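You operate a simulated robot arm through the tools that you are given. There is no shell and no other tool. Be economical: measure what you need, move in short steps, check, and stop when the job is done.

Carry out the task below with a simulated robot arm. There is one attempt and no reset: what you move stays moved.

TASK
Seat the green mould on the card drain grate, add two pinches of petals, then pump the bellows three times.
Fine: slide the purple box over it, one press of its white key a pinch, park the box again; other moulds and controls stay.

It is judged by the outcome, as a careful person would: the job done as asked, and still so three seconds after it is handed in. It fails if anything else is knocked over, pushed out of place, dropped, spilled or broken.

THE ROBOT
A 7-joint arm with a two-finger parallel gripper, fixed in place. Base frame: the origin is at the foot of the arm, x ahead of it, y to its left, z up. Lengths are in mm, angles in rad, forces in N, time in s.
Its first joint turns from -1.152 to 1.152 rad. Payload 2.4 kg.
Tool frame: the origin (TCP) lies between the finger pads and is the grasp point; the fingertips stand 30 mm ahead of it; z points along the fingers, y is the line along which they close. The gripper opens to 94 mm. The fingers are 28 mm wide and 10 mm thick; the gripper's body (50 by 96 mm) begins 55 mm behind the TCP.
Orientation is that of the tool frame in the base frame, as a unit quaternion [x, y, z, w]. With the fingers straight down and closing along the base's y, the tool's x points along the base's -x, its y along +y and its z along -z.

THE INTERFACE
- The arm moves only by the tool servo_tool. Its argument "moves" is a list of rows, each an object (a shift or turn left out is 0, a gripper value left out holds the last) with "slide": the shift along the tool's x, y, z in units of 150 mm (1.0 is 150 mm), a list of three; "angular": the turn, a rotation vector about the tool's x, y, z in units of 60 degrees (1.0 is 60 degrees), a list of three. In form: [{"slide": [tx, ty, tz], "angular": [rx, ry, rz]}, ...]. A call has 1 to 12 rows; each row is the pose to reach, as a shift and turn from the pose commanded when the call began, along the tool's axes at that moment. "jaw" is the closure, from 0 (fully open) to 1 (shut), set as the call begins (left out, the last holds). A call with a number of a shift or a turn outside -1 to 1 is refused whole. A row lasts 0.2 s, in which the tool goes at most 50 mm and 0.15 rad; a call with a longer step from one row to the next is refused whole, and so is a gripper value outside its range. A pose out of reach is approached as far as the arm can. The call stops where the force on the tool passes 50 N (or 10 N more than at its start, if that is more) or the arm is blocked; 0.2 s more then pass. The fingers move at their own pace (about 153 mm/s each) and stop on an object; they squeeze with about 24 N. The grip force told is the motor's: it shows also when the fingers shut on nothing. Time passes only in rows, and 0.2 s behind the last, so rows that repeat a pose let the fingers close. It gives the time, the measured TCP pose, the force on the tool (base axes), the opening and the grip force at its end, in the units of the frame above (readings bear some noise), and new pictures: "show" is both (left out), scene, wrist or none.
- Cameras (640 x 400 px; columns grow to the right, rows downward): "scene" is fixed at [20.9, 471, 1455.9]; the picture's right is [-0.92, -0.38, 0.00], its down [-0.18, 0.43, -0.89] and it looks along [0.34, -0.82, -0.46] (base axes); focal length 347 px, centre (320, 200). "wrist" rides on the gripper at [-37, 0, -58] in the tool frame; the picture's right is [0.00, -1.00, 0.00], its down [0.97, 0.00, -0.24] and it looks along [0.24, 0.00, 0.97] (tool axes); focal length 218 px, centre (320, 200).
- point_at(camera, pixels): for up to 12 pixels [column, row] of the newest picture of that camera ("zoom" is the newest enlarged one), the place [x, y, z] in the base frame of the surface seen there, good to about 2 mm, but the place of the scene camera against the robot may be out by one fixed shift of up to 25 mm in any direction. No time passes.
- inspect(camera, box): a new picture of the part [left, top, right, bottom] of that camera's present view, enlarged. No time passes.
- finish_job(): hands the job in; it is judged then, once.

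Work in short steps. Measure before you move; look again where a grasp or a placing could have gone wrong, and mend it. You have 80 turns and 120 pictures in all, the two below and enlarged ones among them. Open the gripper and draw the arm clear of the work before you hand the job in, unless the task says otherwise; then end with one line.

The tools are called after "Request:" as name(argument=value, ...) on one line, values as JSON. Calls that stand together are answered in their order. servo_tool: Moves the arm, as the interface text tells. Its arguments: {"type":"object","properties":{"moves":{"type":"array","items":{"type":"object","properties":{"slide":{"type":"array","items":{"type":"number"}},"angular":{"type":"array","items":{"type":"number"}}}}},"jaw":{"type":"number"},"show":{"type":"string","enum":["both","scene","wrist","none"]}},"required":["moves"]} The other tools are called the same way: point_at (camera, pixels) gives the place of the surface under pixels of a picture; inspect (camera, box) takes an enlarged picture of a part of a camera's view; finish_job () hands the job in.

At the start:

```text
time: 0.0
tcp_pos: [335.4, -133.0, 1271.4]
tool_rot: [0.0, 1.0, 0.0, 0.0]
contact_force: [0.0, -0.1, 0.6]
gripper_width: 93.9
grip_force: 0.1
```

scene: 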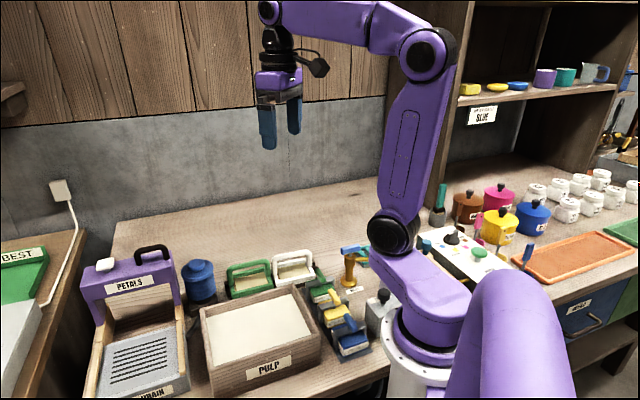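
wrist: 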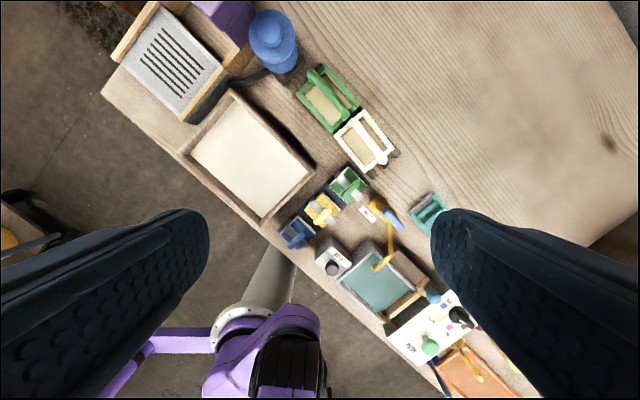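

I'll enlarge the left work area to identify the moulds, grate, petal box and bellows.

Request:
inspect(camera="scene", box=[70, 230, 390, 400])

Request:
inspect(camera="wrist", box=[100, 0, 420, 200])

Request:
inspect(camera="wrist", box=[260, 150, 520, 390])

```text
2.00 times, centred on (230, 315) of scene
```

zoom: 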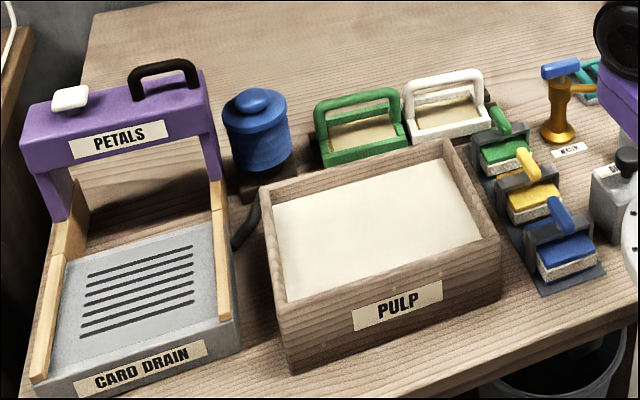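

```text
2.00 times, centred on (260, 100) of wrist
```

zoom: 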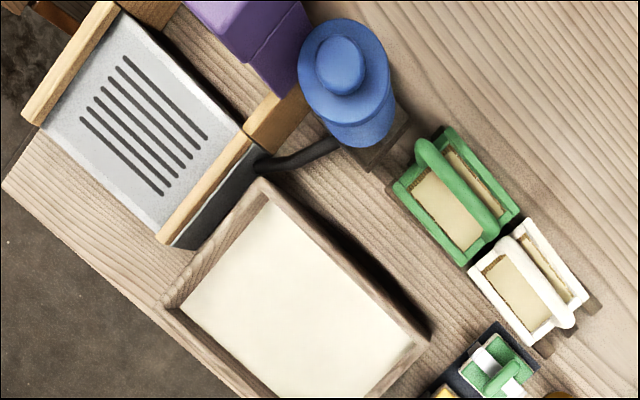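

```text
1.67 times, centred on (390, 270) of wrist
```

zoom: 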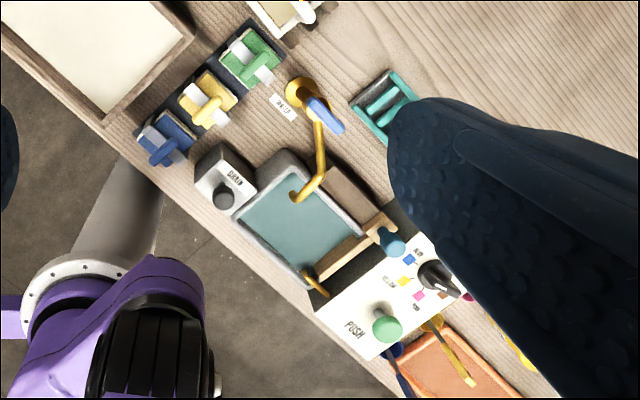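

Green framed mould with handle lies near wrist (330,97), the grate at (167,62), the petal box at top (225,15), the blue bellows with hose at (272,40). I measure key places with the wrist camera, and the scene equivalents to find its shift.

Request:
point_at(camera="wrist", pixels=[[328, 90], [312, 72], [349, 112], [321, 110], [297, 94], [326, 65], [360, 104], [333, 132], [346, 85], [268, 30], [360, 140], [300, 110]])

Request:
point_at(camera="wrist", pixels=[[168, 62], [155, 6], [122, 62], [222, 68], [185, 118], [132, 30], [205, 90], [226, 65], [112, 60], [160, 3], [246, 50], [186, 122]])

Request:
point_at(camera="scene", pixels=[[105, 264], [152, 250], [152, 265], [125, 285], [200, 266], [200, 285], [249, 266], [295, 255], [90, 300], [147, 347], [187, 290], [100, 385]])

```text
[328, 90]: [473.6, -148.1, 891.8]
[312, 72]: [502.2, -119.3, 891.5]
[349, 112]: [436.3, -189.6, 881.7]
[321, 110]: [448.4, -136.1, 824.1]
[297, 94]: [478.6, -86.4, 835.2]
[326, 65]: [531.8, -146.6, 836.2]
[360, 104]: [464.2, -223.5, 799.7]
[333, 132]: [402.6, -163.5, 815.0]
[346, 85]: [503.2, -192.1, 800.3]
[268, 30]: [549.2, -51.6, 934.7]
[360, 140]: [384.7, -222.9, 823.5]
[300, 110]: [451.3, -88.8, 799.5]
```

```text
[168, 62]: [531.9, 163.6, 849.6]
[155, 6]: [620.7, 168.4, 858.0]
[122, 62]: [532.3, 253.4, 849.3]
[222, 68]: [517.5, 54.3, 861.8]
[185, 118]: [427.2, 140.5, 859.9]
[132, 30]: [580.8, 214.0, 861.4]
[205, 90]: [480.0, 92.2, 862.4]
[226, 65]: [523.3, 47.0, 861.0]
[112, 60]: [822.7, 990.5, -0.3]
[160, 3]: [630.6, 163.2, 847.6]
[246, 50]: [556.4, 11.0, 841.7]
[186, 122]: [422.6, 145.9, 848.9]
```

```text
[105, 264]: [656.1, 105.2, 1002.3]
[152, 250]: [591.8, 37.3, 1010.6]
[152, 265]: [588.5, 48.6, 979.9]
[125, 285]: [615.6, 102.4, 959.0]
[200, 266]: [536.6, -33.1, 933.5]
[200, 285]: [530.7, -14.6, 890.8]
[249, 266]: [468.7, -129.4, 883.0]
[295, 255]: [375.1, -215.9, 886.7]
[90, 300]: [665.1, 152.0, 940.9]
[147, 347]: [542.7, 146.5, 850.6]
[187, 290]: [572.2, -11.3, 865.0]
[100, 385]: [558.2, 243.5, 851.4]
```

The bench top is about z=800, so I stay high. I go down above the green mould and turn 45° so the jaw closes across its handle.

Request:
servo_tool(moves=[{"slide": [-0.16, -0.02, 0.18], "angular": [0, 0, -0.125]}, {"slide": [-0.32, -0.04, 0.36], "angular": [0, 0, -0.25]}, {"slide": [-0.48, -0.06, 0.54], "angular": [0, 0, -0.375]}, {"slide": [-0.64, -0.08, 0.72], "angular": [0, 0, -0.5]}, {"slide": [-0.8, -0.1, 0.9], "angular": [0, 0, -0.625]}, {"slide": [-0.95, -0.12, 1.0], "angular": [0, 0, -0.75]}], show="both")

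```text
time: 1.4
tcp_pos: [478.2, -151.3, 1121.2]
tool_rot: [-0.383, 0.924, 0.0, 0.0]
contact_force: [0.4, 0.0, 1.0]
gripper_width: 94.0
grip_force: 0.1
```

scene: 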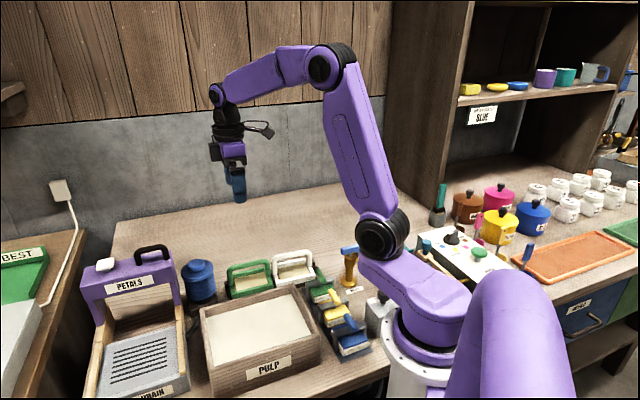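
wrist: 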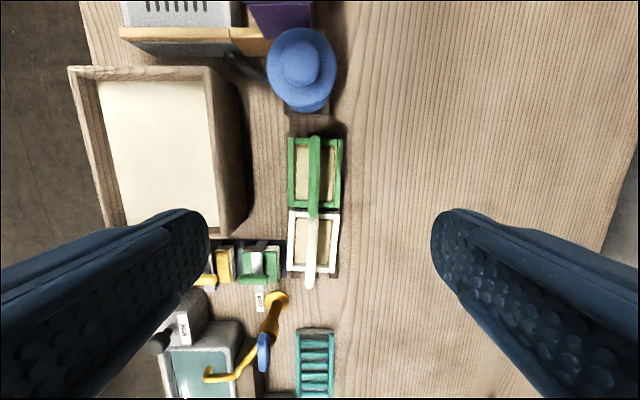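

The view is now square to the moulds: the green handle runs from (314,140) to (314,215). I measure the handle, frame and rack.

Request:
inspect(camera="wrist", box=[240, 110, 400, 210])

Request:
point_at(camera="wrist", pixels=[[314, 142], [314, 160], [314, 180], [314, 200], [314, 212], [309, 175], [319, 175], [300, 175], [290, 160], [340, 160], [335, 180], [300, 208]])

Request:
point_at(camera="wrist", pixels=[[312, 225], [312, 250], [310, 285], [292, 215], [338, 215], [300, 62], [300, 85], [332, 70], [270, 70], [240, 100], [340, 130], [370, 170]])

```text
4.00 times, centred on (320, 160) of wrist
```

zoom: 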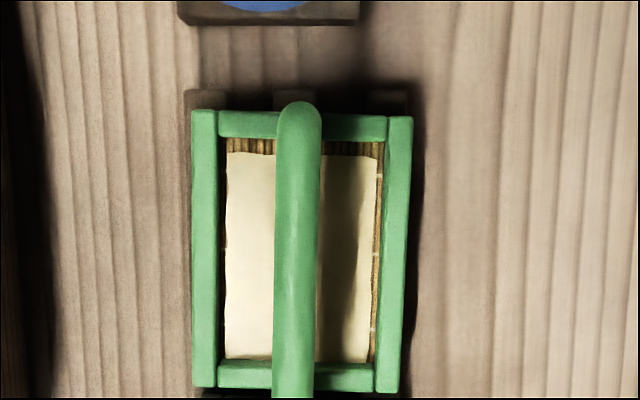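

```text
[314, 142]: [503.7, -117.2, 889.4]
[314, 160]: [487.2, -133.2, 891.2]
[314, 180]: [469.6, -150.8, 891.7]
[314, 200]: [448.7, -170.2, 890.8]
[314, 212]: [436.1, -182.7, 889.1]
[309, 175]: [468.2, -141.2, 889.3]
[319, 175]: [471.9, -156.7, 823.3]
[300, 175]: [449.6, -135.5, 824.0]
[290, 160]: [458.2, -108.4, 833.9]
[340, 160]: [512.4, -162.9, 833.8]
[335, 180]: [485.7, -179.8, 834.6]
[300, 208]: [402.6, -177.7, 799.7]
```

```text
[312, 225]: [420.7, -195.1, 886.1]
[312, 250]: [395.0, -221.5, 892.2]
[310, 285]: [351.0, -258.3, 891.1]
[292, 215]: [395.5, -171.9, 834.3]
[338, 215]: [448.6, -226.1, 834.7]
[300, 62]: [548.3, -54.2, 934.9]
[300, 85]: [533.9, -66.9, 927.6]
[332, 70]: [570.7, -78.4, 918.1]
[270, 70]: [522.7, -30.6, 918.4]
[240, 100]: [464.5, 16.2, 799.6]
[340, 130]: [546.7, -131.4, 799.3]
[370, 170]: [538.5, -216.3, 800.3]
```

Handle centre is about (470,-150,886), along the tool x axis; I descend above it in two steps, then to grasp height 885.

Request:
servo_tool(moves=[{"slide": [0.033, 0.043, 0.3]}, {"slide": [0.033, 0.043, 0.6]}, {"slide": [0.033, 0.043, 0.9]}, {"slide": [0.033, 0.043, 0.9]}], show="wrist", jaw=0.3)

```text
time: 2.4
tcp_pos: [470.4, -149.4, 984.3]
tool_rot: [-0.382, 0.924, 0.0, 0.0]
contact_force: [-0.7, -0.4, -1.3]
gripper_width: 65.6
grip_force: 0.1
```

wrist: 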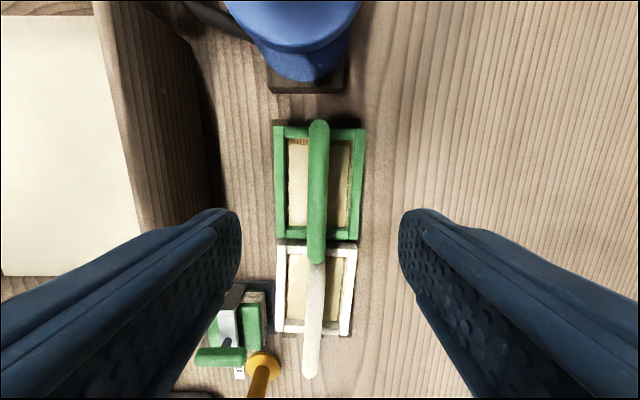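

Bar is centred between the fingers; I descend to z≈885 and then close.

Request:
servo_tool(moves=[{"slide": [0, 0, 0.22]}, {"slide": [0, 0, 0.44]}, {"slide": [0, 0, 0.66]}, {"slide": [0, 0, 0.66]}], show="wrist")

Request:
servo_tool(moves=[{"slide": [0, 0, 0]}, {"slide": [0, 0, 0]}, {"slide": [0, 0, 0]}], jaw=1, show="wrist")

```text
time: 3.4
tcp_pos: [470.5, -147.8, 887.3]
tool_rot: [-0.383, 0.924, 0.0, 0.0]
contact_force: [-0.4, 1.4, 0.2]
gripper_width: 65.9
grip_force: 0.0
```

wrist: 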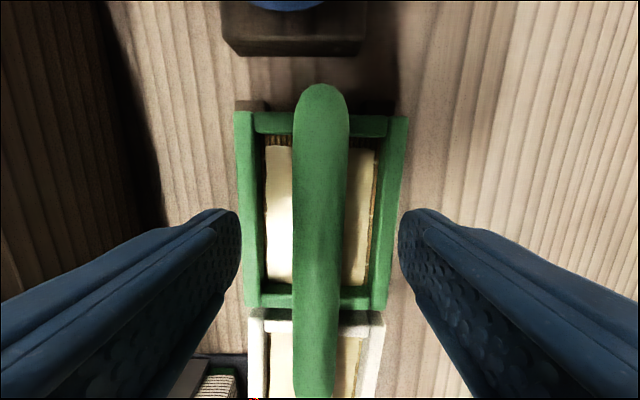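

```text
time: 4.2
tcp_pos: [470.7, -148.0, 887.6]
tool_rot: [-0.383, 0.924, 0.001, 0.001]
contact_force: [0.3, 1.0, 0.4]
gripper_width: 18.2
grip_force: 24.5
```

wrist: 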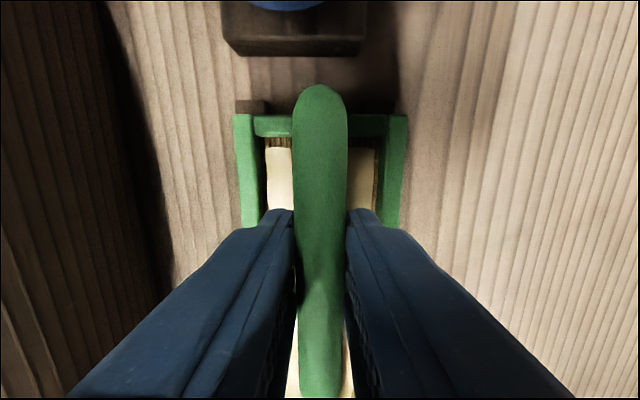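

Gripped (18 mm, 24 N). I lift straight up 90 mm, slowly at first.

Request:
servo_tool(moves=[{"slide": [0, 0, -0.06]}, {"slide": [0, 0, -0.15]}, {"slide": [0, 0, -0.3]}, {"slide": [0, 0, -0.5]}, {"slide": [0, 0, -0.7]}, {"slide": [0, 0, -0.9]}, {"slide": [0, 0, -0.9]}], show="both")

```text
time: 5.8
tcp_pos: [469.5, -148.8, 1022.1]
tool_rot: [-0.382, 0.924, 0.0, 0.0]
contact_force: [0.2, -0.2, -0.7]
gripper_width: 18.6
grip_force: 24.3
```

scene: 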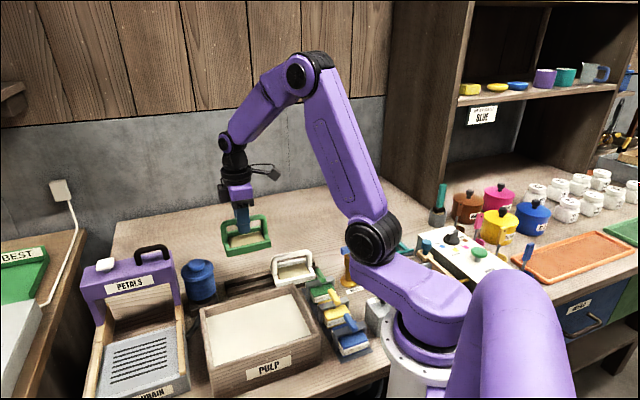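
wrist: 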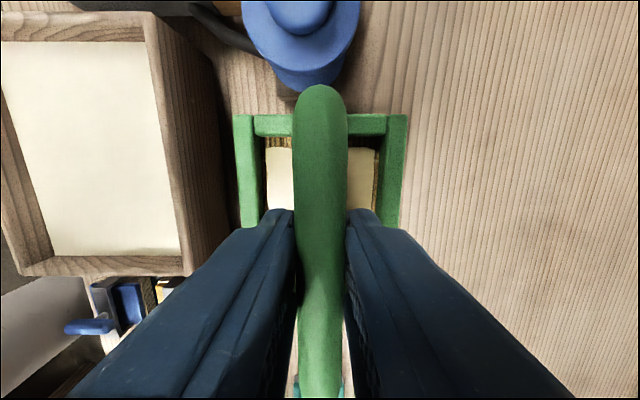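

Mould is held level. I move leftward (tool +y) over the pulp tub, then part-way toward the grate.

Request:
servo_tool(moves=[{"slide": [0, 0.25, -0.1]}, {"slide": [0, 0.5, -0.15]}, {"slide": [0, 0.75, -0.15]}, {"slide": [0, 0.97, -0.15]}, {"slide": [-0.2, 0.97, -0.15]}, {"slide": [-0.4, 0.97, -0.15]}, {"slide": [-0.4, 0.97, -0.15]}], show="both")

```text
time: 7.4
tcp_pos: [410.3, -3.9, 1044.5]
tool_rot: [-0.383, 0.924, 0.0, -0.001]
contact_force: [1.4, 0.8, -1.4]
gripper_width: 18.5
grip_force: 23.7
```

scene: 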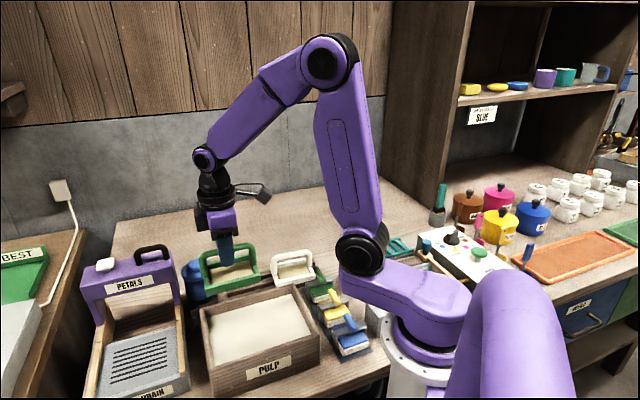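
wrist: 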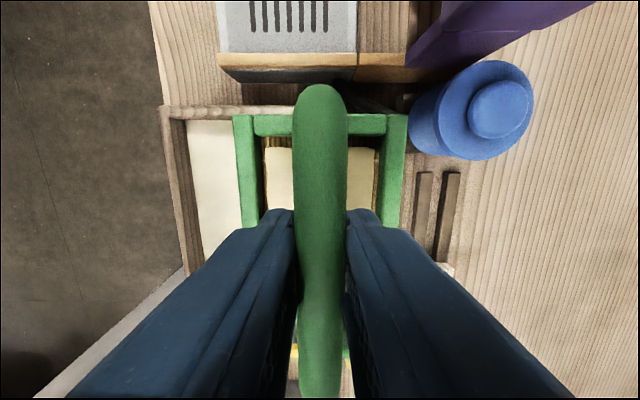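

Now grate slots show at columns 252–326, rows 0–30; I measure them and the drain edges.

Request:
inspect(camera="wrist", box=[200, 0, 440, 150])

Request:
point_at(camera="wrist", pixels=[[252, 28], [326, 28], [289, 10], [222, 30], [352, 30], [222, 45], [352, 45], [280, 60], [380, 60], [400, 30], [289, 40], [289, 47]])

Request:
point_at(camera="wrist", pixels=[[415, 50], [450, 20], [550, 10], [500, 100], [490, 85], [440, 55], [385, 20], [240, 200], [240, 120], [398, 120], [398, 200], [320, 125]])

```text
2.67 times, centred on (320, 75) of wrist
```

zoom: 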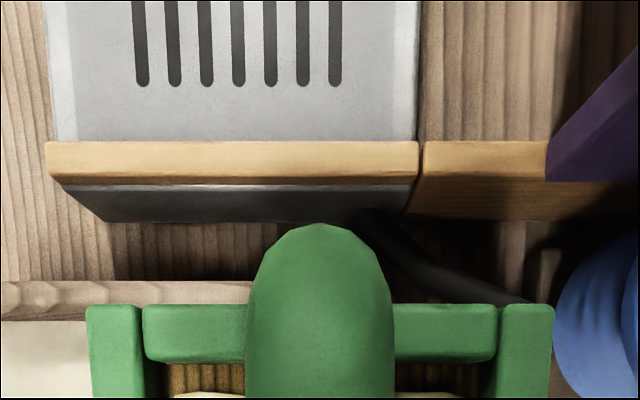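

```text
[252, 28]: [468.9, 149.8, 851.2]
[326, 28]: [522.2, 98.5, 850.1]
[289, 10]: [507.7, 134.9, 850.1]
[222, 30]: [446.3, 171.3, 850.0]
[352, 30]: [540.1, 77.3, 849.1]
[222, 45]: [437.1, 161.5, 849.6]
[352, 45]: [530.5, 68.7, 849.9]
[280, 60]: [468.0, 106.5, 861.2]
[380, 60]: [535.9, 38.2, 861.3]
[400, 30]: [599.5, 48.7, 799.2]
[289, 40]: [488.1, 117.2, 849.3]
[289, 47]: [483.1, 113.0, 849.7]
```

```text
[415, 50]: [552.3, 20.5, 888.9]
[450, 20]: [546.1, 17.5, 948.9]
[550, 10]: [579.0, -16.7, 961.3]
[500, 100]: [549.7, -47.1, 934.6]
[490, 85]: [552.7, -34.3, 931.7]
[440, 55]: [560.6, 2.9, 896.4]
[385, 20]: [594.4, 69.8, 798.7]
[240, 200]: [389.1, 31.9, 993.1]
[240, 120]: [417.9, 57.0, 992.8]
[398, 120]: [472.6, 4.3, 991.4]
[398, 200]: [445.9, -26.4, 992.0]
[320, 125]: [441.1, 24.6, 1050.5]
```

Grate centre along d is ≈262 (slots 225–299). I use the scene view to get the extent across the rails (slot ends relative to each other).

Request:
inspect(camera="scene", box=[70, 230, 230, 400])

```text
2.35 times, centred on (150, 315) of scene
```

zoom: 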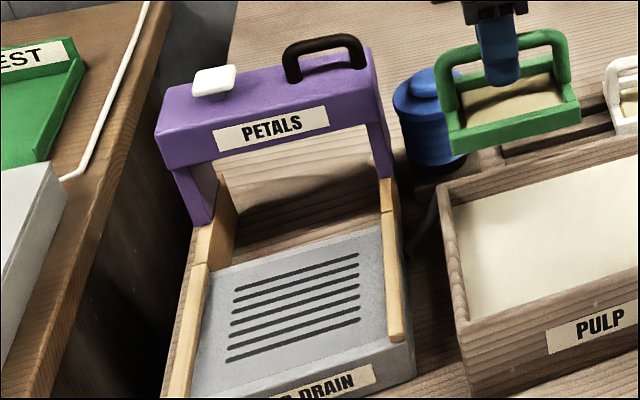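

Request:
point_at(camera="zoom", pixels=[[237, 288], [358, 255], [228, 360], [359, 320], [206, 290], [384, 250], [196, 300], [392, 290], [213, 80], [292, 60], [360, 50], [322, 42]])

Request:
point_at(camera="zoom", pixels=[[160, 115], [200, 225], [385, 170], [372, 60], [215, 140], [330, 120], [300, 305], [220, 240], [385, 195], [425, 82], [290, 78], [362, 65]])

```text
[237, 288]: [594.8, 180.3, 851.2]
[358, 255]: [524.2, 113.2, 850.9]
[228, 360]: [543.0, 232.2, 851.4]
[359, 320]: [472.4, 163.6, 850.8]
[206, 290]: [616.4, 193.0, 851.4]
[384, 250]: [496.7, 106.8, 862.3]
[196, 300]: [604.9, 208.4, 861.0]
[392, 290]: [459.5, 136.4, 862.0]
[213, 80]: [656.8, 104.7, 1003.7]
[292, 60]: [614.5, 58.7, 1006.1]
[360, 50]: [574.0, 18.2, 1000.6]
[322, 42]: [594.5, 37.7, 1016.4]
```

```text
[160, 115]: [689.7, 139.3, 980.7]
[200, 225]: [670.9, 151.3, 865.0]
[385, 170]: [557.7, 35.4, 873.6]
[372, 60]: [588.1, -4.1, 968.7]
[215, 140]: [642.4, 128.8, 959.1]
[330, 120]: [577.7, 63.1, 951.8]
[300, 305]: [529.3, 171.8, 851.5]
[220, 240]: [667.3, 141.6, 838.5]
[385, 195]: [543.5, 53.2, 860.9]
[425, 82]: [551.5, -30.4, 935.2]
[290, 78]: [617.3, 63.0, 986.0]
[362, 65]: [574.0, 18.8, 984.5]
```

Grate centre ≈ (527,156). I move most of the way in at carrying height and re-measure.

Request:
servo_tool(moves=[{"slide": [0, 0.2, 0]}, {"slide": [-0.25, 0.2, 0]}, {"slide": [-0.5, 0.2, 0]}, {"slide": [-0.75, 0.2, 0]}, {"slide": [-0.98, 0.2, 0]}, {"slide": [-0.98, 0.2, 0]}], show="both")

```text
time: 8.8
tcp_pos: [493.5, 122.0, 1045.8]
tool_rot: [-0.383, 0.924, 0.0, 0.0]
contact_force: [0.1, -0.6, -1.1]
gripper_width: 18.4
grip_force: 23.9
```

scene: 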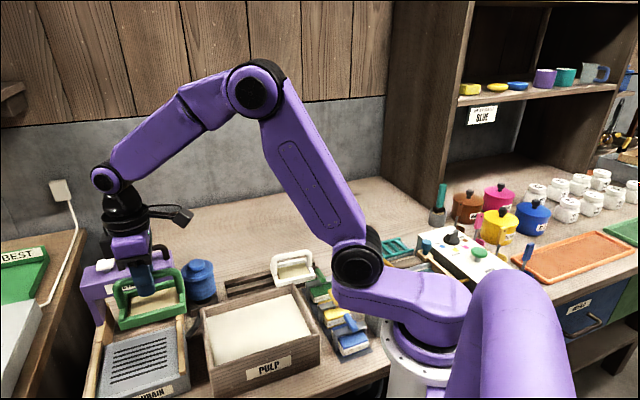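
wrist: 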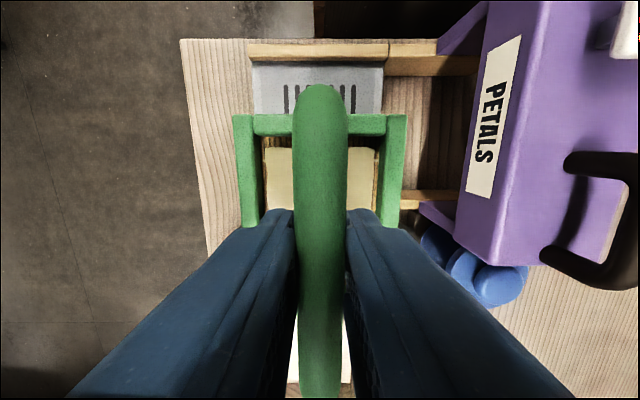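

Request:
point_at(camera="wrist", pixels=[[286, 86], [354, 86], [286, 95], [260, 64], [260, 52], [370, 64], [370, 52], [256, 90], [380, 90], [275, 60], [415, 198], [400, 50]])

Request:
point_at(camera="wrist", pixels=[[492, 90], [530, 50], [520, 200], [470, 120], [540, 130], [570, 160], [575, 200], [550, 260], [628, 40], [610, 230], [618, 50], [632, 160]])

Request:
inspect(camera="wrist", box=[230, 30, 410, 150])

```text
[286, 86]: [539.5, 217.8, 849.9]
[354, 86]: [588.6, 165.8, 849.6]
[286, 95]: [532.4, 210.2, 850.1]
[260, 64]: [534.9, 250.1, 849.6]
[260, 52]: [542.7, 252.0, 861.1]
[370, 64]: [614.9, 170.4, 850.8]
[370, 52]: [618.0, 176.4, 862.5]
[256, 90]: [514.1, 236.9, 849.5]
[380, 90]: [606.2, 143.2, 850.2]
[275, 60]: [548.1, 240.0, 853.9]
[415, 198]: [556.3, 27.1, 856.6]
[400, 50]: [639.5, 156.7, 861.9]
```

```text
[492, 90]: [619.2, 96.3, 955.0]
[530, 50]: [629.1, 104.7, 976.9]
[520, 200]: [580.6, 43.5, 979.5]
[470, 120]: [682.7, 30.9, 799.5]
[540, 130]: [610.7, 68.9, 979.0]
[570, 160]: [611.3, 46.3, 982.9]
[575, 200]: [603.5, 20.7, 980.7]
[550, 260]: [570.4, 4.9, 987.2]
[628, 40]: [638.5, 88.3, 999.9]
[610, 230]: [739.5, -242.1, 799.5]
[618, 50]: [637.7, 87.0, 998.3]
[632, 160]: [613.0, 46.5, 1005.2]
```

```text
3.33 times, centred on (320, 90) of wrist
```

zoom: 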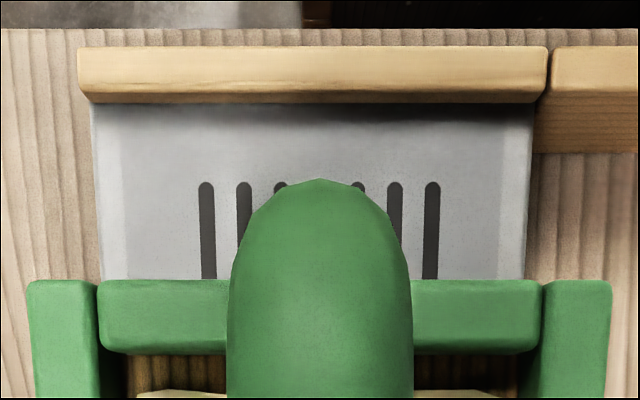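

Centre confirmed at c≈484.5, d≈262.5 → (528,157). I shift the last 49 mm and lower toward z≈950.

Request:
servo_tool(moves=[{"slide": [-0.16, 0, 0]}, {"slide": [-0.332, 0, 0]}, {"slide": [-0.332, 0, 0.2]}, {"slide": [-0.332, 0, 0.4]}, {"slide": [-0.332, 0, 0.62]}, {"slide": [-0.332, 0, 0.62]}], show="both")

```text
time: 10.2
tcp_pos: [528.2, 156.6, 952.0]
tool_rot: [-0.382, 0.924, 0.0, 0.0]
contact_force: [0.5, 0.2, -1.1]
gripper_width: 18.6
grip_force: 24.2
```

scene: 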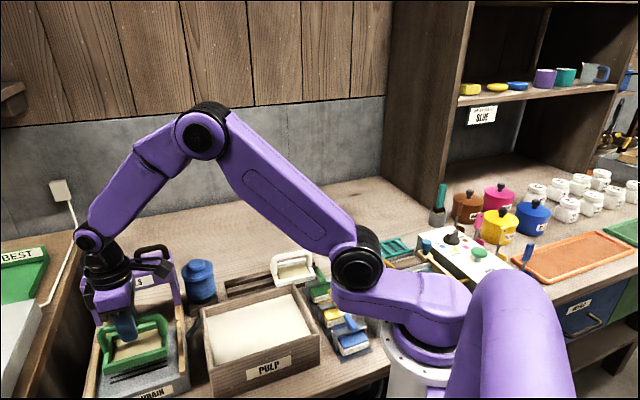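
wrist: 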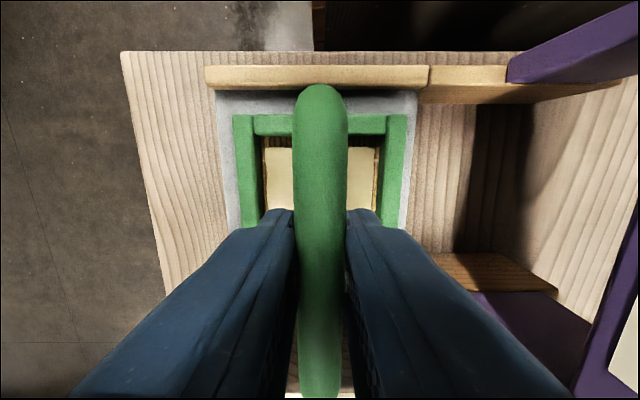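

Centred. I lower in small steps to feel the contact.

Request:
servo_tool(moves=[{"slide": [0, 0, 0.04]}, {"slide": [0, 0, 0.08]}, {"slide": [0, 0, 0.1]}, {"slide": [0, 0, 0.12]}, {"slide": [0, 0, 0.14]}, {"slide": [0, 0, 0.14]}], show="scene")

Request:
inspect(camera="scene", box=[80, 290, 200, 400])

```text
time: 11.6
tcp_pos: [528.4, 155.8, 929.3]
tool_rot: [-0.383, 0.924, 0.0, 0.001]
contact_force: [0.0, 0.2, -1.8]
gripper_width: 18.4
grip_force: 23.9
```

scene: 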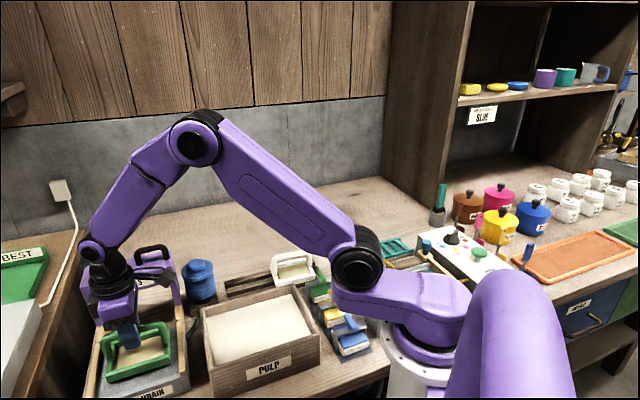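

```text
3.64 times, centred on (140, 345) of scene
```

zoom: 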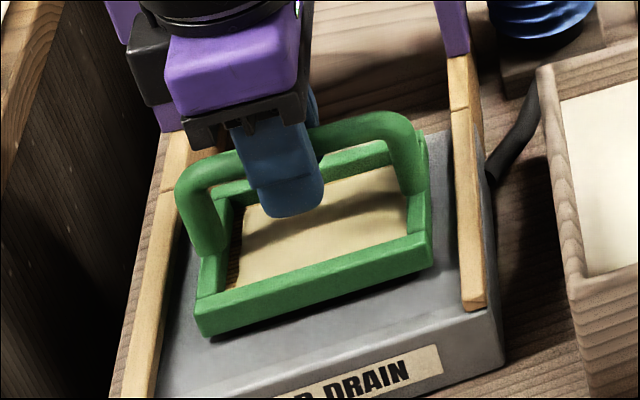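

Nearly touching; I go on by about 1.5 mm a row.

Request:
servo_tool(moves=[{"slide": [0, 0, 0.01]}, {"slide": [0, 0, 0.02]}, {"slide": [0, 0, 0.03]}, {"slide": [0, 0, 0.035]}], show="none")

```text
time: 12.6
tcp_pos: [527.6, 155.7, 925.1]
tool_rot: [-0.382, 0.924, 0.001, 0.0]
contact_force: [0.0, -0.2, -0.6]
gripper_width: 18.5
grip_force: 23.9
```

Request:
servo_tool(moves=[{"slide": [0, 0, 0.01]}, {"slide": [0, 0, 0.02]}, {"slide": [0, 0, 0.02]}], show="none")

Request:
inspect(camera="scene", box=[80, 290, 200, 400])

```text
time: 13.4
tcp_pos: [528.8, 156.5, 922.0]
tool_rot: [-0.383, 0.924, -0.001, 0.001]
contact_force: [0.1, -0.7, -1.0]
gripper_width: 18.1
grip_force: 24.4
```

```text
3.64 times, centred on (140, 345) of scene
```

zoom: 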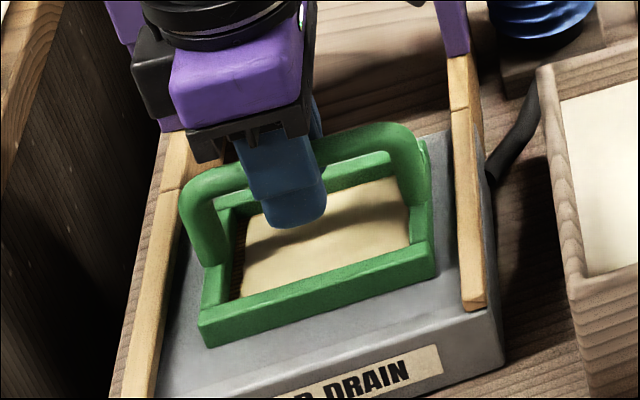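

No contact yet (922). I keep lowering gently.

Request:
servo_tool(moves=[{"slide": [0, 0, 0.01]}, {"slide": [0, 0, 0.02]}, {"slide": [0, 0, 0.02]}], show="none")

Request:
servo_tool(moves=[{"slide": [0, 0, 0.01]}, {"slide": [0, 0, 0.015]}, {"slide": [0, 0, 0.015]}], show="none")

Request:
point_at(camera="scene", pixels=[[140, 374], [140, 381], [140, 385], [125, 379], [125, 383], [190, 358]])

```text
time: 14.2
tcp_pos: [527.2, 156.7, 920.4]
tool_rot: [-0.383, 0.924, 0.0, 0.002]
contact_force: [-0.1, 0.0, 17.7]
gripper_width: 18.5
grip_force: 24.3
```

```text
time: 15.0
tcp_pos: [527.9, 156.8, 916.6]
tool_rot: [-0.383, 0.924, 0.0, 0.002]
contact_force: [4.4, 1.6, 18.0]
gripper_width: 18.5
grip_force: 24.2
```

```text
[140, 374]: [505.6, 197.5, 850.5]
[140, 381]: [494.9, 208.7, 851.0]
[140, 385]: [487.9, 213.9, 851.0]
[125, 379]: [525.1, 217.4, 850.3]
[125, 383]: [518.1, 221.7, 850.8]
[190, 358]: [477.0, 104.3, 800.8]
```

Contact felt (18 N): the mould rests on the grate. I release and look.

Request:
servo_tool(moves=[{"slide": [0, 0, 0]}, {"slide": [0, 0, 0]}, {"slide": [0, 0, 0]}], jaw=0.3, show="none")

Request:
servo_tool(moves=[{"slide": [0, 0, -0.2]}, {"slide": [0, 0, -0.5]}, {"slide": [0, 0, -0.8]}, {"slide": [0, 0, -1]}, {"slide": [0, 0, -1]}], show="both")

Request:
inspect(camera="scene", box=[80, 240, 230, 400])

```text
time: 15.8
tcp_pos: [527.3, 155.8, 916.3]
tool_rot: [-0.383, 0.924, 0.0, 0.0]
contact_force: [0.2, 0.8, 0.3]
gripper_width: 65.7
grip_force: 0.2
```

```text
time: 17.0
tcp_pos: [527.2, 157.3, 1067.8]
tool_rot: [-0.383, 0.924, 0.0, 0.0]
contact_force: [-0.1, -0.3, -0.1]
gripper_width: 66.1
grip_force: 0.0
```

scene: 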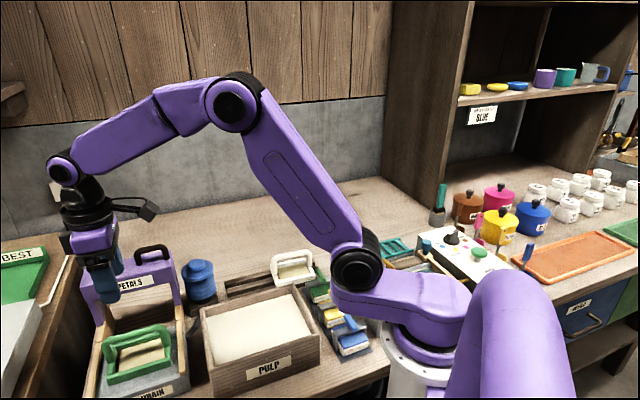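
wrist: 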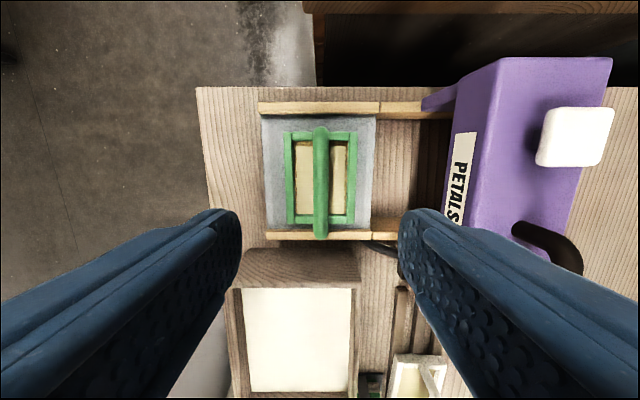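

```text
2.50 times, centred on (155, 320) of scene
```

zoom: 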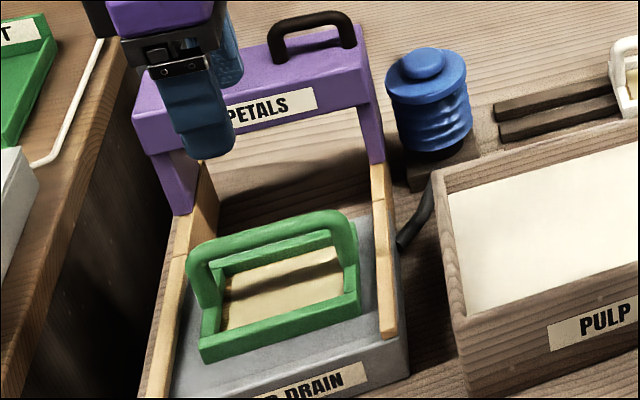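

Mould seated square on the grate. Now I go up and over toward the purple box's black handle (wrist ~(550,245)) to view it.

Request:
servo_tool(moves=[{"slide": [0, 0, -0.3]}, {"slide": [0, -0.25, -0.4]}, {"slide": [0.15, -0.5, -0.4]}, {"slide": [0.3, -0.75, -0.4]}, {"slide": [0.3, -0.75, -0.4]}], show="wrist", jaw=0.2)

```text
time: 18.2
tcp_pos: [576.2, 44.6, 1128.5]
tool_rot: [-0.382, 0.924, -0.001, 0.0]
contact_force: [0.4, -0.7, -0.1]
gripper_width: 75.5
grip_force: 0.0
```

wrist: 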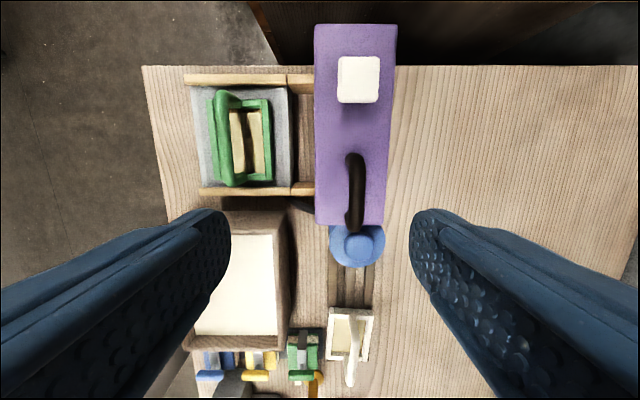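

Request:
point_at(camera="wrist", pixels=[[355, 158], [357, 185], [354, 225], [351, 192], [363, 190], [355, 80], [340, 60], [378, 100], [320, 30], [318, 220], [385, 215], [358, 245]])

Request:
inspect(camera="wrist", box=[270, 10, 430, 270])

```text
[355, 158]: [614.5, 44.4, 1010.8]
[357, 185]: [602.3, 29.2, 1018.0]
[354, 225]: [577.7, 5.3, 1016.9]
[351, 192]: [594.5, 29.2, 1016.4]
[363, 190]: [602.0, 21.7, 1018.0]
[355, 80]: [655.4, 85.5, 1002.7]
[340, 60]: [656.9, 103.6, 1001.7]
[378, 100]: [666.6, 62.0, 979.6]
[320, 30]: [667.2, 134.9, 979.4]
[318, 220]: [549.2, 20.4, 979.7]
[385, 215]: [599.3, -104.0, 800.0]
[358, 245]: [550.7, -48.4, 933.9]
```

```text
1.54 times, centred on (350, 140) of wrist
```

zoom: 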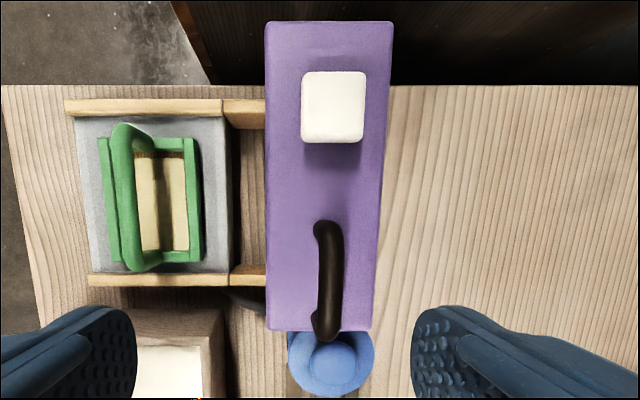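

Black handle: c≈438, d≈406, top z≈1018, box top 979.6. I centre on it and lower to TCP z≈1020 so fingertips stay above the box top.

Request:
servo_tool(moves=[{"slide": [0.005, -0.2, 0]}, {"slide": [0.005, -0.2, 0.2]}, {"slide": [0.005, -0.2, 0.4]}, {"slide": [0.005, -0.2, 0.4]}], show="wrist")

```text
time: 19.2
tcp_pos: [594.8, 22.2, 1066.4]
tool_rot: [-0.383, 0.924, 0.0, 0.0]
contact_force: [-0.3, 0.1, -0.4]
gripper_width: 75.3
grip_force: 0.0
```

wrist: 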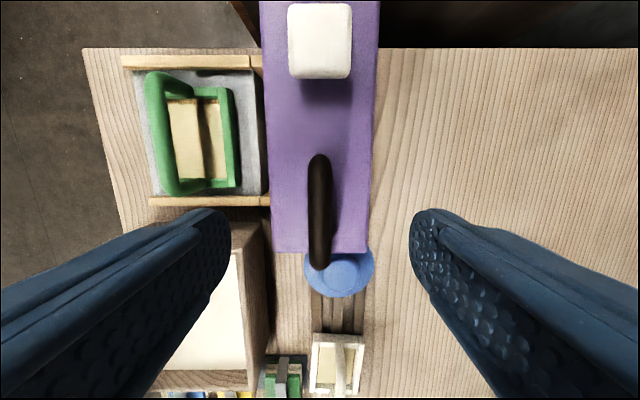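

Handle bar centred (319). Lower and close.

Request:
servo_tool(moves=[{"slide": [0, 0, 0.15]}, {"slide": [0, 0, 0.305]}, {"slide": [0, 0, 0.305]}], show="none")

Request:
servo_tool(moves=[{"slide": [0, 0, 0]}, {"slide": [0, 0, 0]}, {"slide": [0, 0, 0]}], jaw=1, show="wrist")

```text
time: 20.0
tcp_pos: [595.7, 23.9, 1022.4]
tool_rot: [-0.383, 0.924, 0.0, 0.0]
contact_force: [0.2, 0.4, 0.2]
gripper_width: 75.0
grip_force: 0.1
```

```text
time: 20.8
tcp_pos: [595.8, 24.9, 1021.9]
tool_rot: [-0.382, 0.924, -0.001, 0.001]
contact_force: [-0.7, 0.1, -2.2]
gripper_width: 13.0
grip_force: 44.6
```

wrist: 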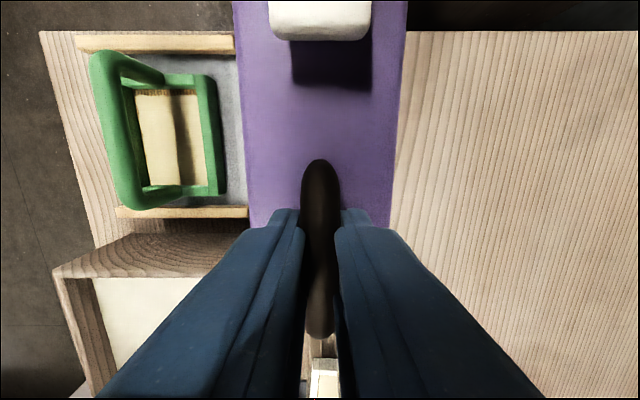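

Gripped (13 mm). I slide the box along the rails in tool +y, watching force; first 45 mm.

Request:
servo_tool(moves=[{"slide": [0, 0.05, 0]}, {"slide": [0, 0.12, 0]}, {"slide": [0, 0.2, 0]}, {"slide": [0, 0.3, 0]}, {"slide": [0, 0.3, 0]}], show="both")

```text
time: 22.0
tcp_pos: [563.6, 56.3, 1020.5]
tool_rot: [-0.383, 0.924, 0.001, 0.0]
contact_force: [-2.7, 1.7, -3.2]
gripper_width: 12.7
grip_force: 45.1
```

scene: 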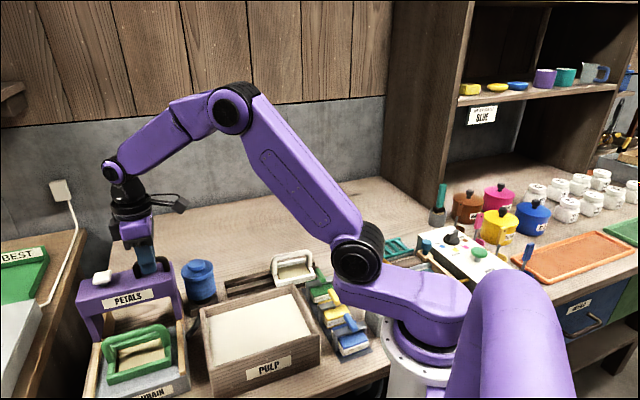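
wrist: 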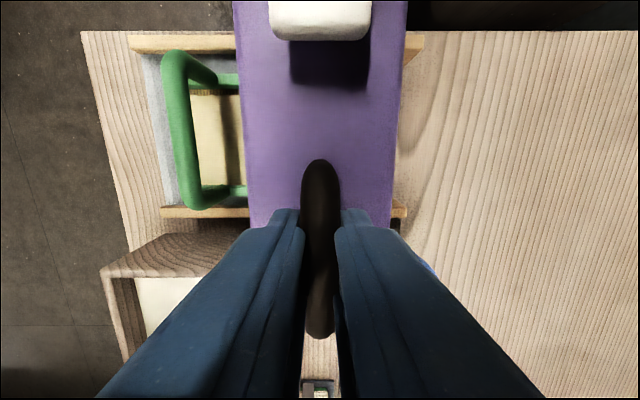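

The box slides freely. I check underside clearance over the green handle before going on.

Request:
inspect(camera="scene", box=[60, 250, 220, 400])

Request:
point_at(camera="scene", pixels=[[130, 305], [130, 309], [130, 312], [140, 330], [150, 300], [150, 306]])

```text
2.67 times, centred on (140, 325) of scene
```

zoom: 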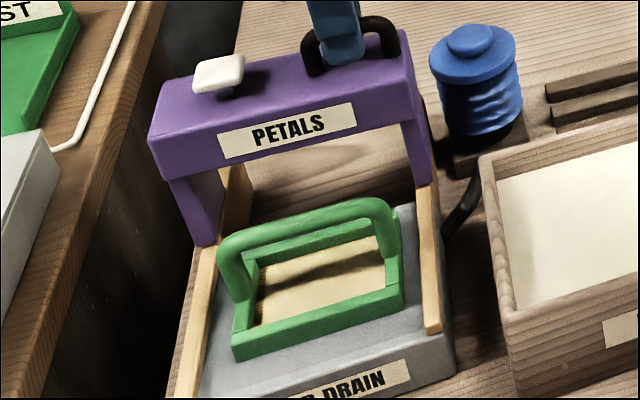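

```text
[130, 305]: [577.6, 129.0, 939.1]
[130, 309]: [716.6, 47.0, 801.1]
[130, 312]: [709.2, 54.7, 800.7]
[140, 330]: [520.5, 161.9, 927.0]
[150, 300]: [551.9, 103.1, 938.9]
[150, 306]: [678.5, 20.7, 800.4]
```

Underside at 939 vs. handle top 927: about 12 mm clear. I slide the remaining 97 mm to centre over the mould.

Request:
servo_tool(moves=[{"slide": [0, 0.1, 0]}, {"slide": [0, 0.22, 0]}, {"slide": [0, 0.34, 0]}, {"slide": [0, 0.46, 0]}, {"slide": [0, 0.56, 0]}, {"slide": [0, 0.645, 0]}, {"slide": [0, 0.645, 0]}], show="both")

Request:
inspect(camera="scene", box=[60, 250, 220, 400])

```text
time: 23.6
tcp_pos: [494.8, 123.8, 1021.7]
tool_rot: [-0.382, 0.924, 0.0, 0.0]
contact_force: [-3.0, -1.1, -3.8]
gripper_width: 12.5
grip_force: 44.6
```

scene: 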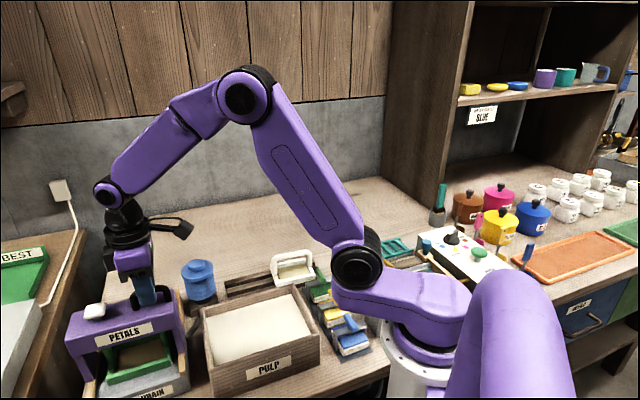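
wrist: 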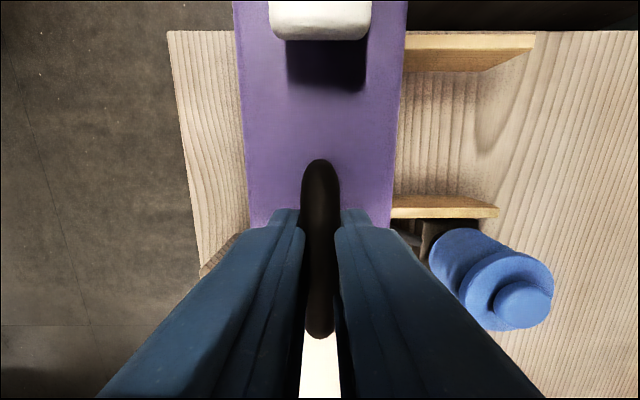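

```text
2.67 times, centred on (140, 325) of scene
```

zoom: 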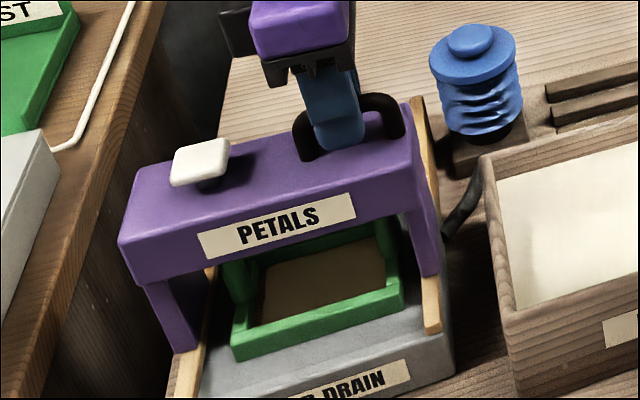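

The box is centred over the mould (d≈262). I release and rise to view the key.

Request:
servo_tool(moves=[{"slide": [0, 0, 0]}, {"slide": [0, 0, 0]}], jaw=0.4, show="none")

Request:
servo_tool(moves=[{"slide": [0, 0, -0.1]}, {"slide": [0, 0, -0.4]}, {"slide": [-0.1, 0, -0.6]}, {"slide": [-0.2, 0, -0.6]}, {"slide": [-0.2, 0, -0.6]}], jaw=0.4, show="wrist")

```text
time: 24.2
tcp_pos: [496.2, 123.1, 1021.8]
tool_rot: [-0.383, 0.924, 0.001, 0.0]
contact_force: [0.5, -0.3, -0.5]
gripper_width: 56.6
grip_force: 0.1
```

```text
time: 25.4
tcp_pos: [517.8, 144.5, 1112.8]
tool_rot: [-0.383, 0.924, -0.001, 0.001]
contact_force: [-0.6, 0.2, -0.4]
gripper_width: 56.4
grip_force: 0.0
```

wrist: 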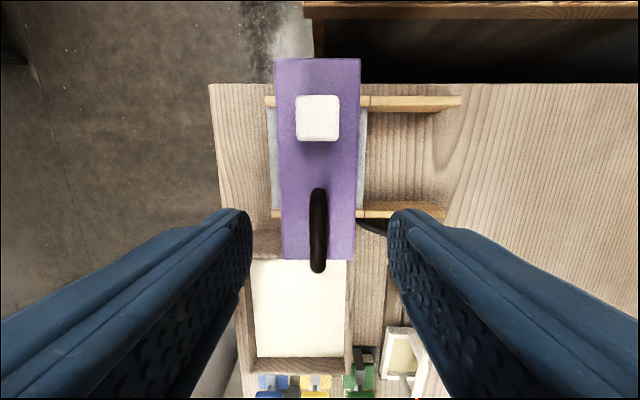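

Request:
point_at(camera="wrist", pixels=[[318, 118], [299, 99], [336, 99], [318, 97], [318, 138], [318, 160], [290, 75], [318, 190]])

```text
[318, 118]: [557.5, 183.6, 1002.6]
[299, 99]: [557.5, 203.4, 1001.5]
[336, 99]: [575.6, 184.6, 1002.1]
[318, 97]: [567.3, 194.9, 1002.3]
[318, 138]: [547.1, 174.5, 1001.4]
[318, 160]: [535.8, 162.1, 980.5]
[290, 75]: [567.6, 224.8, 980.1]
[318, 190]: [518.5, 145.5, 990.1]
```

Key centre (557.5,184.5), top 1002.6. I close the jaw, move above it and down to 8 mm over it.

Request:
servo_tool(moves=[{"slide": [-0.19, 0, 0]}, {"slide": [-0.376, 0, 0]}, {"slide": [-0.376, 0, 0.25]}, {"slide": [-0.376, 0, 0.47]}, {"slide": [-0.376, 0, 0.47]}], jaw=1, show="wrist")

```text
time: 26.6
tcp_pos: [557.5, 183.7, 1041.6]
tool_rot: [-0.383, 0.924, 0.0, 0.0]
contact_force: [0.9, 0.2, -0.3]
gripper_width: 0.0
grip_force: 24.1
```

wrist: 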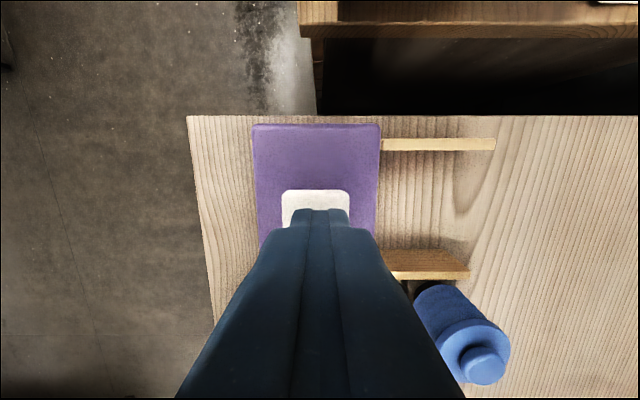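

I press down slowly, monotonically, reading the force.

Request:
servo_tool(moves=[{"slide": [0, 0, 0.03]}, {"slide": [0, 0, 0.06]}, {"slide": [0, 0, 0.08]}, {"slide": [0, 0, 0.093]}, {"slide": [0, 0, 0.093]}], show="wrist")

Request:
inspect(camera="scene", box=[50, 260, 210, 400])

```text
time: 27.8
tcp_pos: [557.0, 183.7, 1026.3]
tool_rot: [-0.383, 0.924, 0.0, 0.0]
contact_force: [1.0, -0.5, 2.4]
gripper_width: 0.0
grip_force: 23.9
```

wrist: 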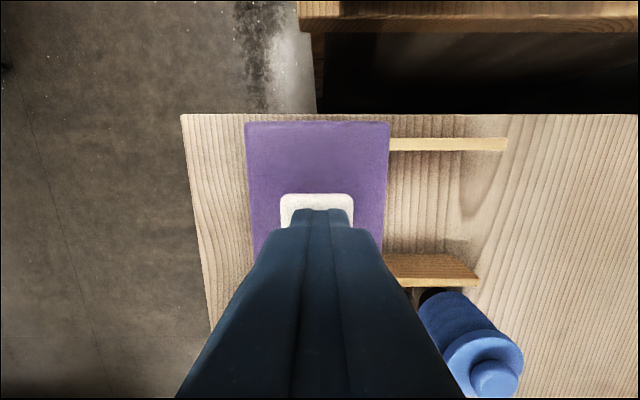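

```text
2.86 times, centred on (130, 330) of scene
```

zoom: 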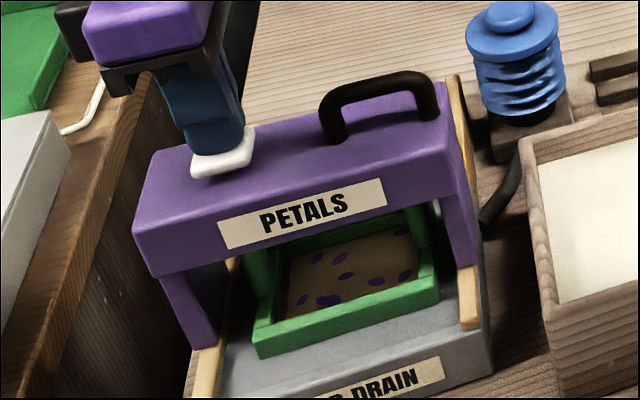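

First pinch has fallen (purple petals on the sheet). I lift clear of the key and check it springs back.

Request:
servo_tool(moves=[{"slide": [0, 0, -0.05]}, {"slide": [0, 0, -0.1]}, {"slide": [0, 0, -0.15]}, {"slide": [0, 0, -0.15]}], show="none")

Request:
inspect(camera="scene", box=[50, 260, 210, 400])

```text
time: 28.8
tcp_pos: [557.9, 184.5, 1049.7]
tool_rot: [-0.382, 0.924, 0.0, 0.0]
contact_force: [-0.5, -0.1, -0.2]
gripper_width: 0.1
grip_force: 23.8
```

```text
2.86 times, centred on (130, 330) of scene
```

zoom: 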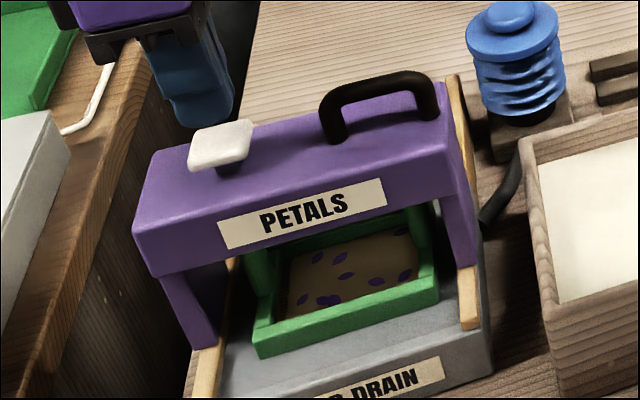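

The key is back up and the petal count is unchanged. I press a second time to the same depth.

Request:
servo_tool(moves=[{"slide": [0, 0, 0.06]}, {"slide": [0, 0, 0.1]}, {"slide": [0, 0, 0.13]}, {"slide": [0, 0, 0.155]}, {"slide": [0, 0, 0.155]}], show="none")

Request:
inspect(camera="scene", box=[50, 260, 210, 400])

```text
time: 30.0
tcp_pos: [556.2, 184.4, 1027.4]
tool_rot: [-0.383, 0.924, 0.0, 0.0]
contact_force: [-0.1, 0.6, 1.9]
gripper_width: 0.0
grip_force: 23.7
```

```text
2.86 times, centred on (130, 330) of scene
```

zoom: 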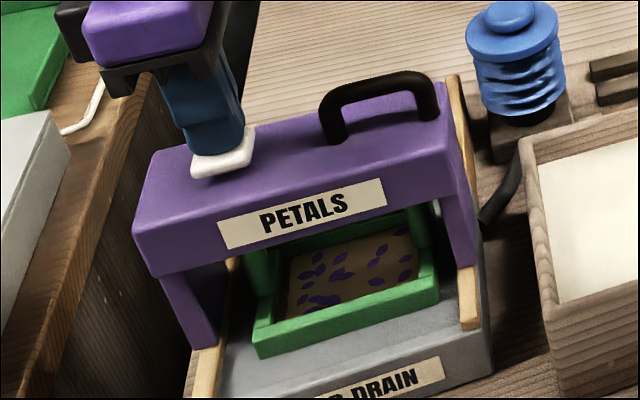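

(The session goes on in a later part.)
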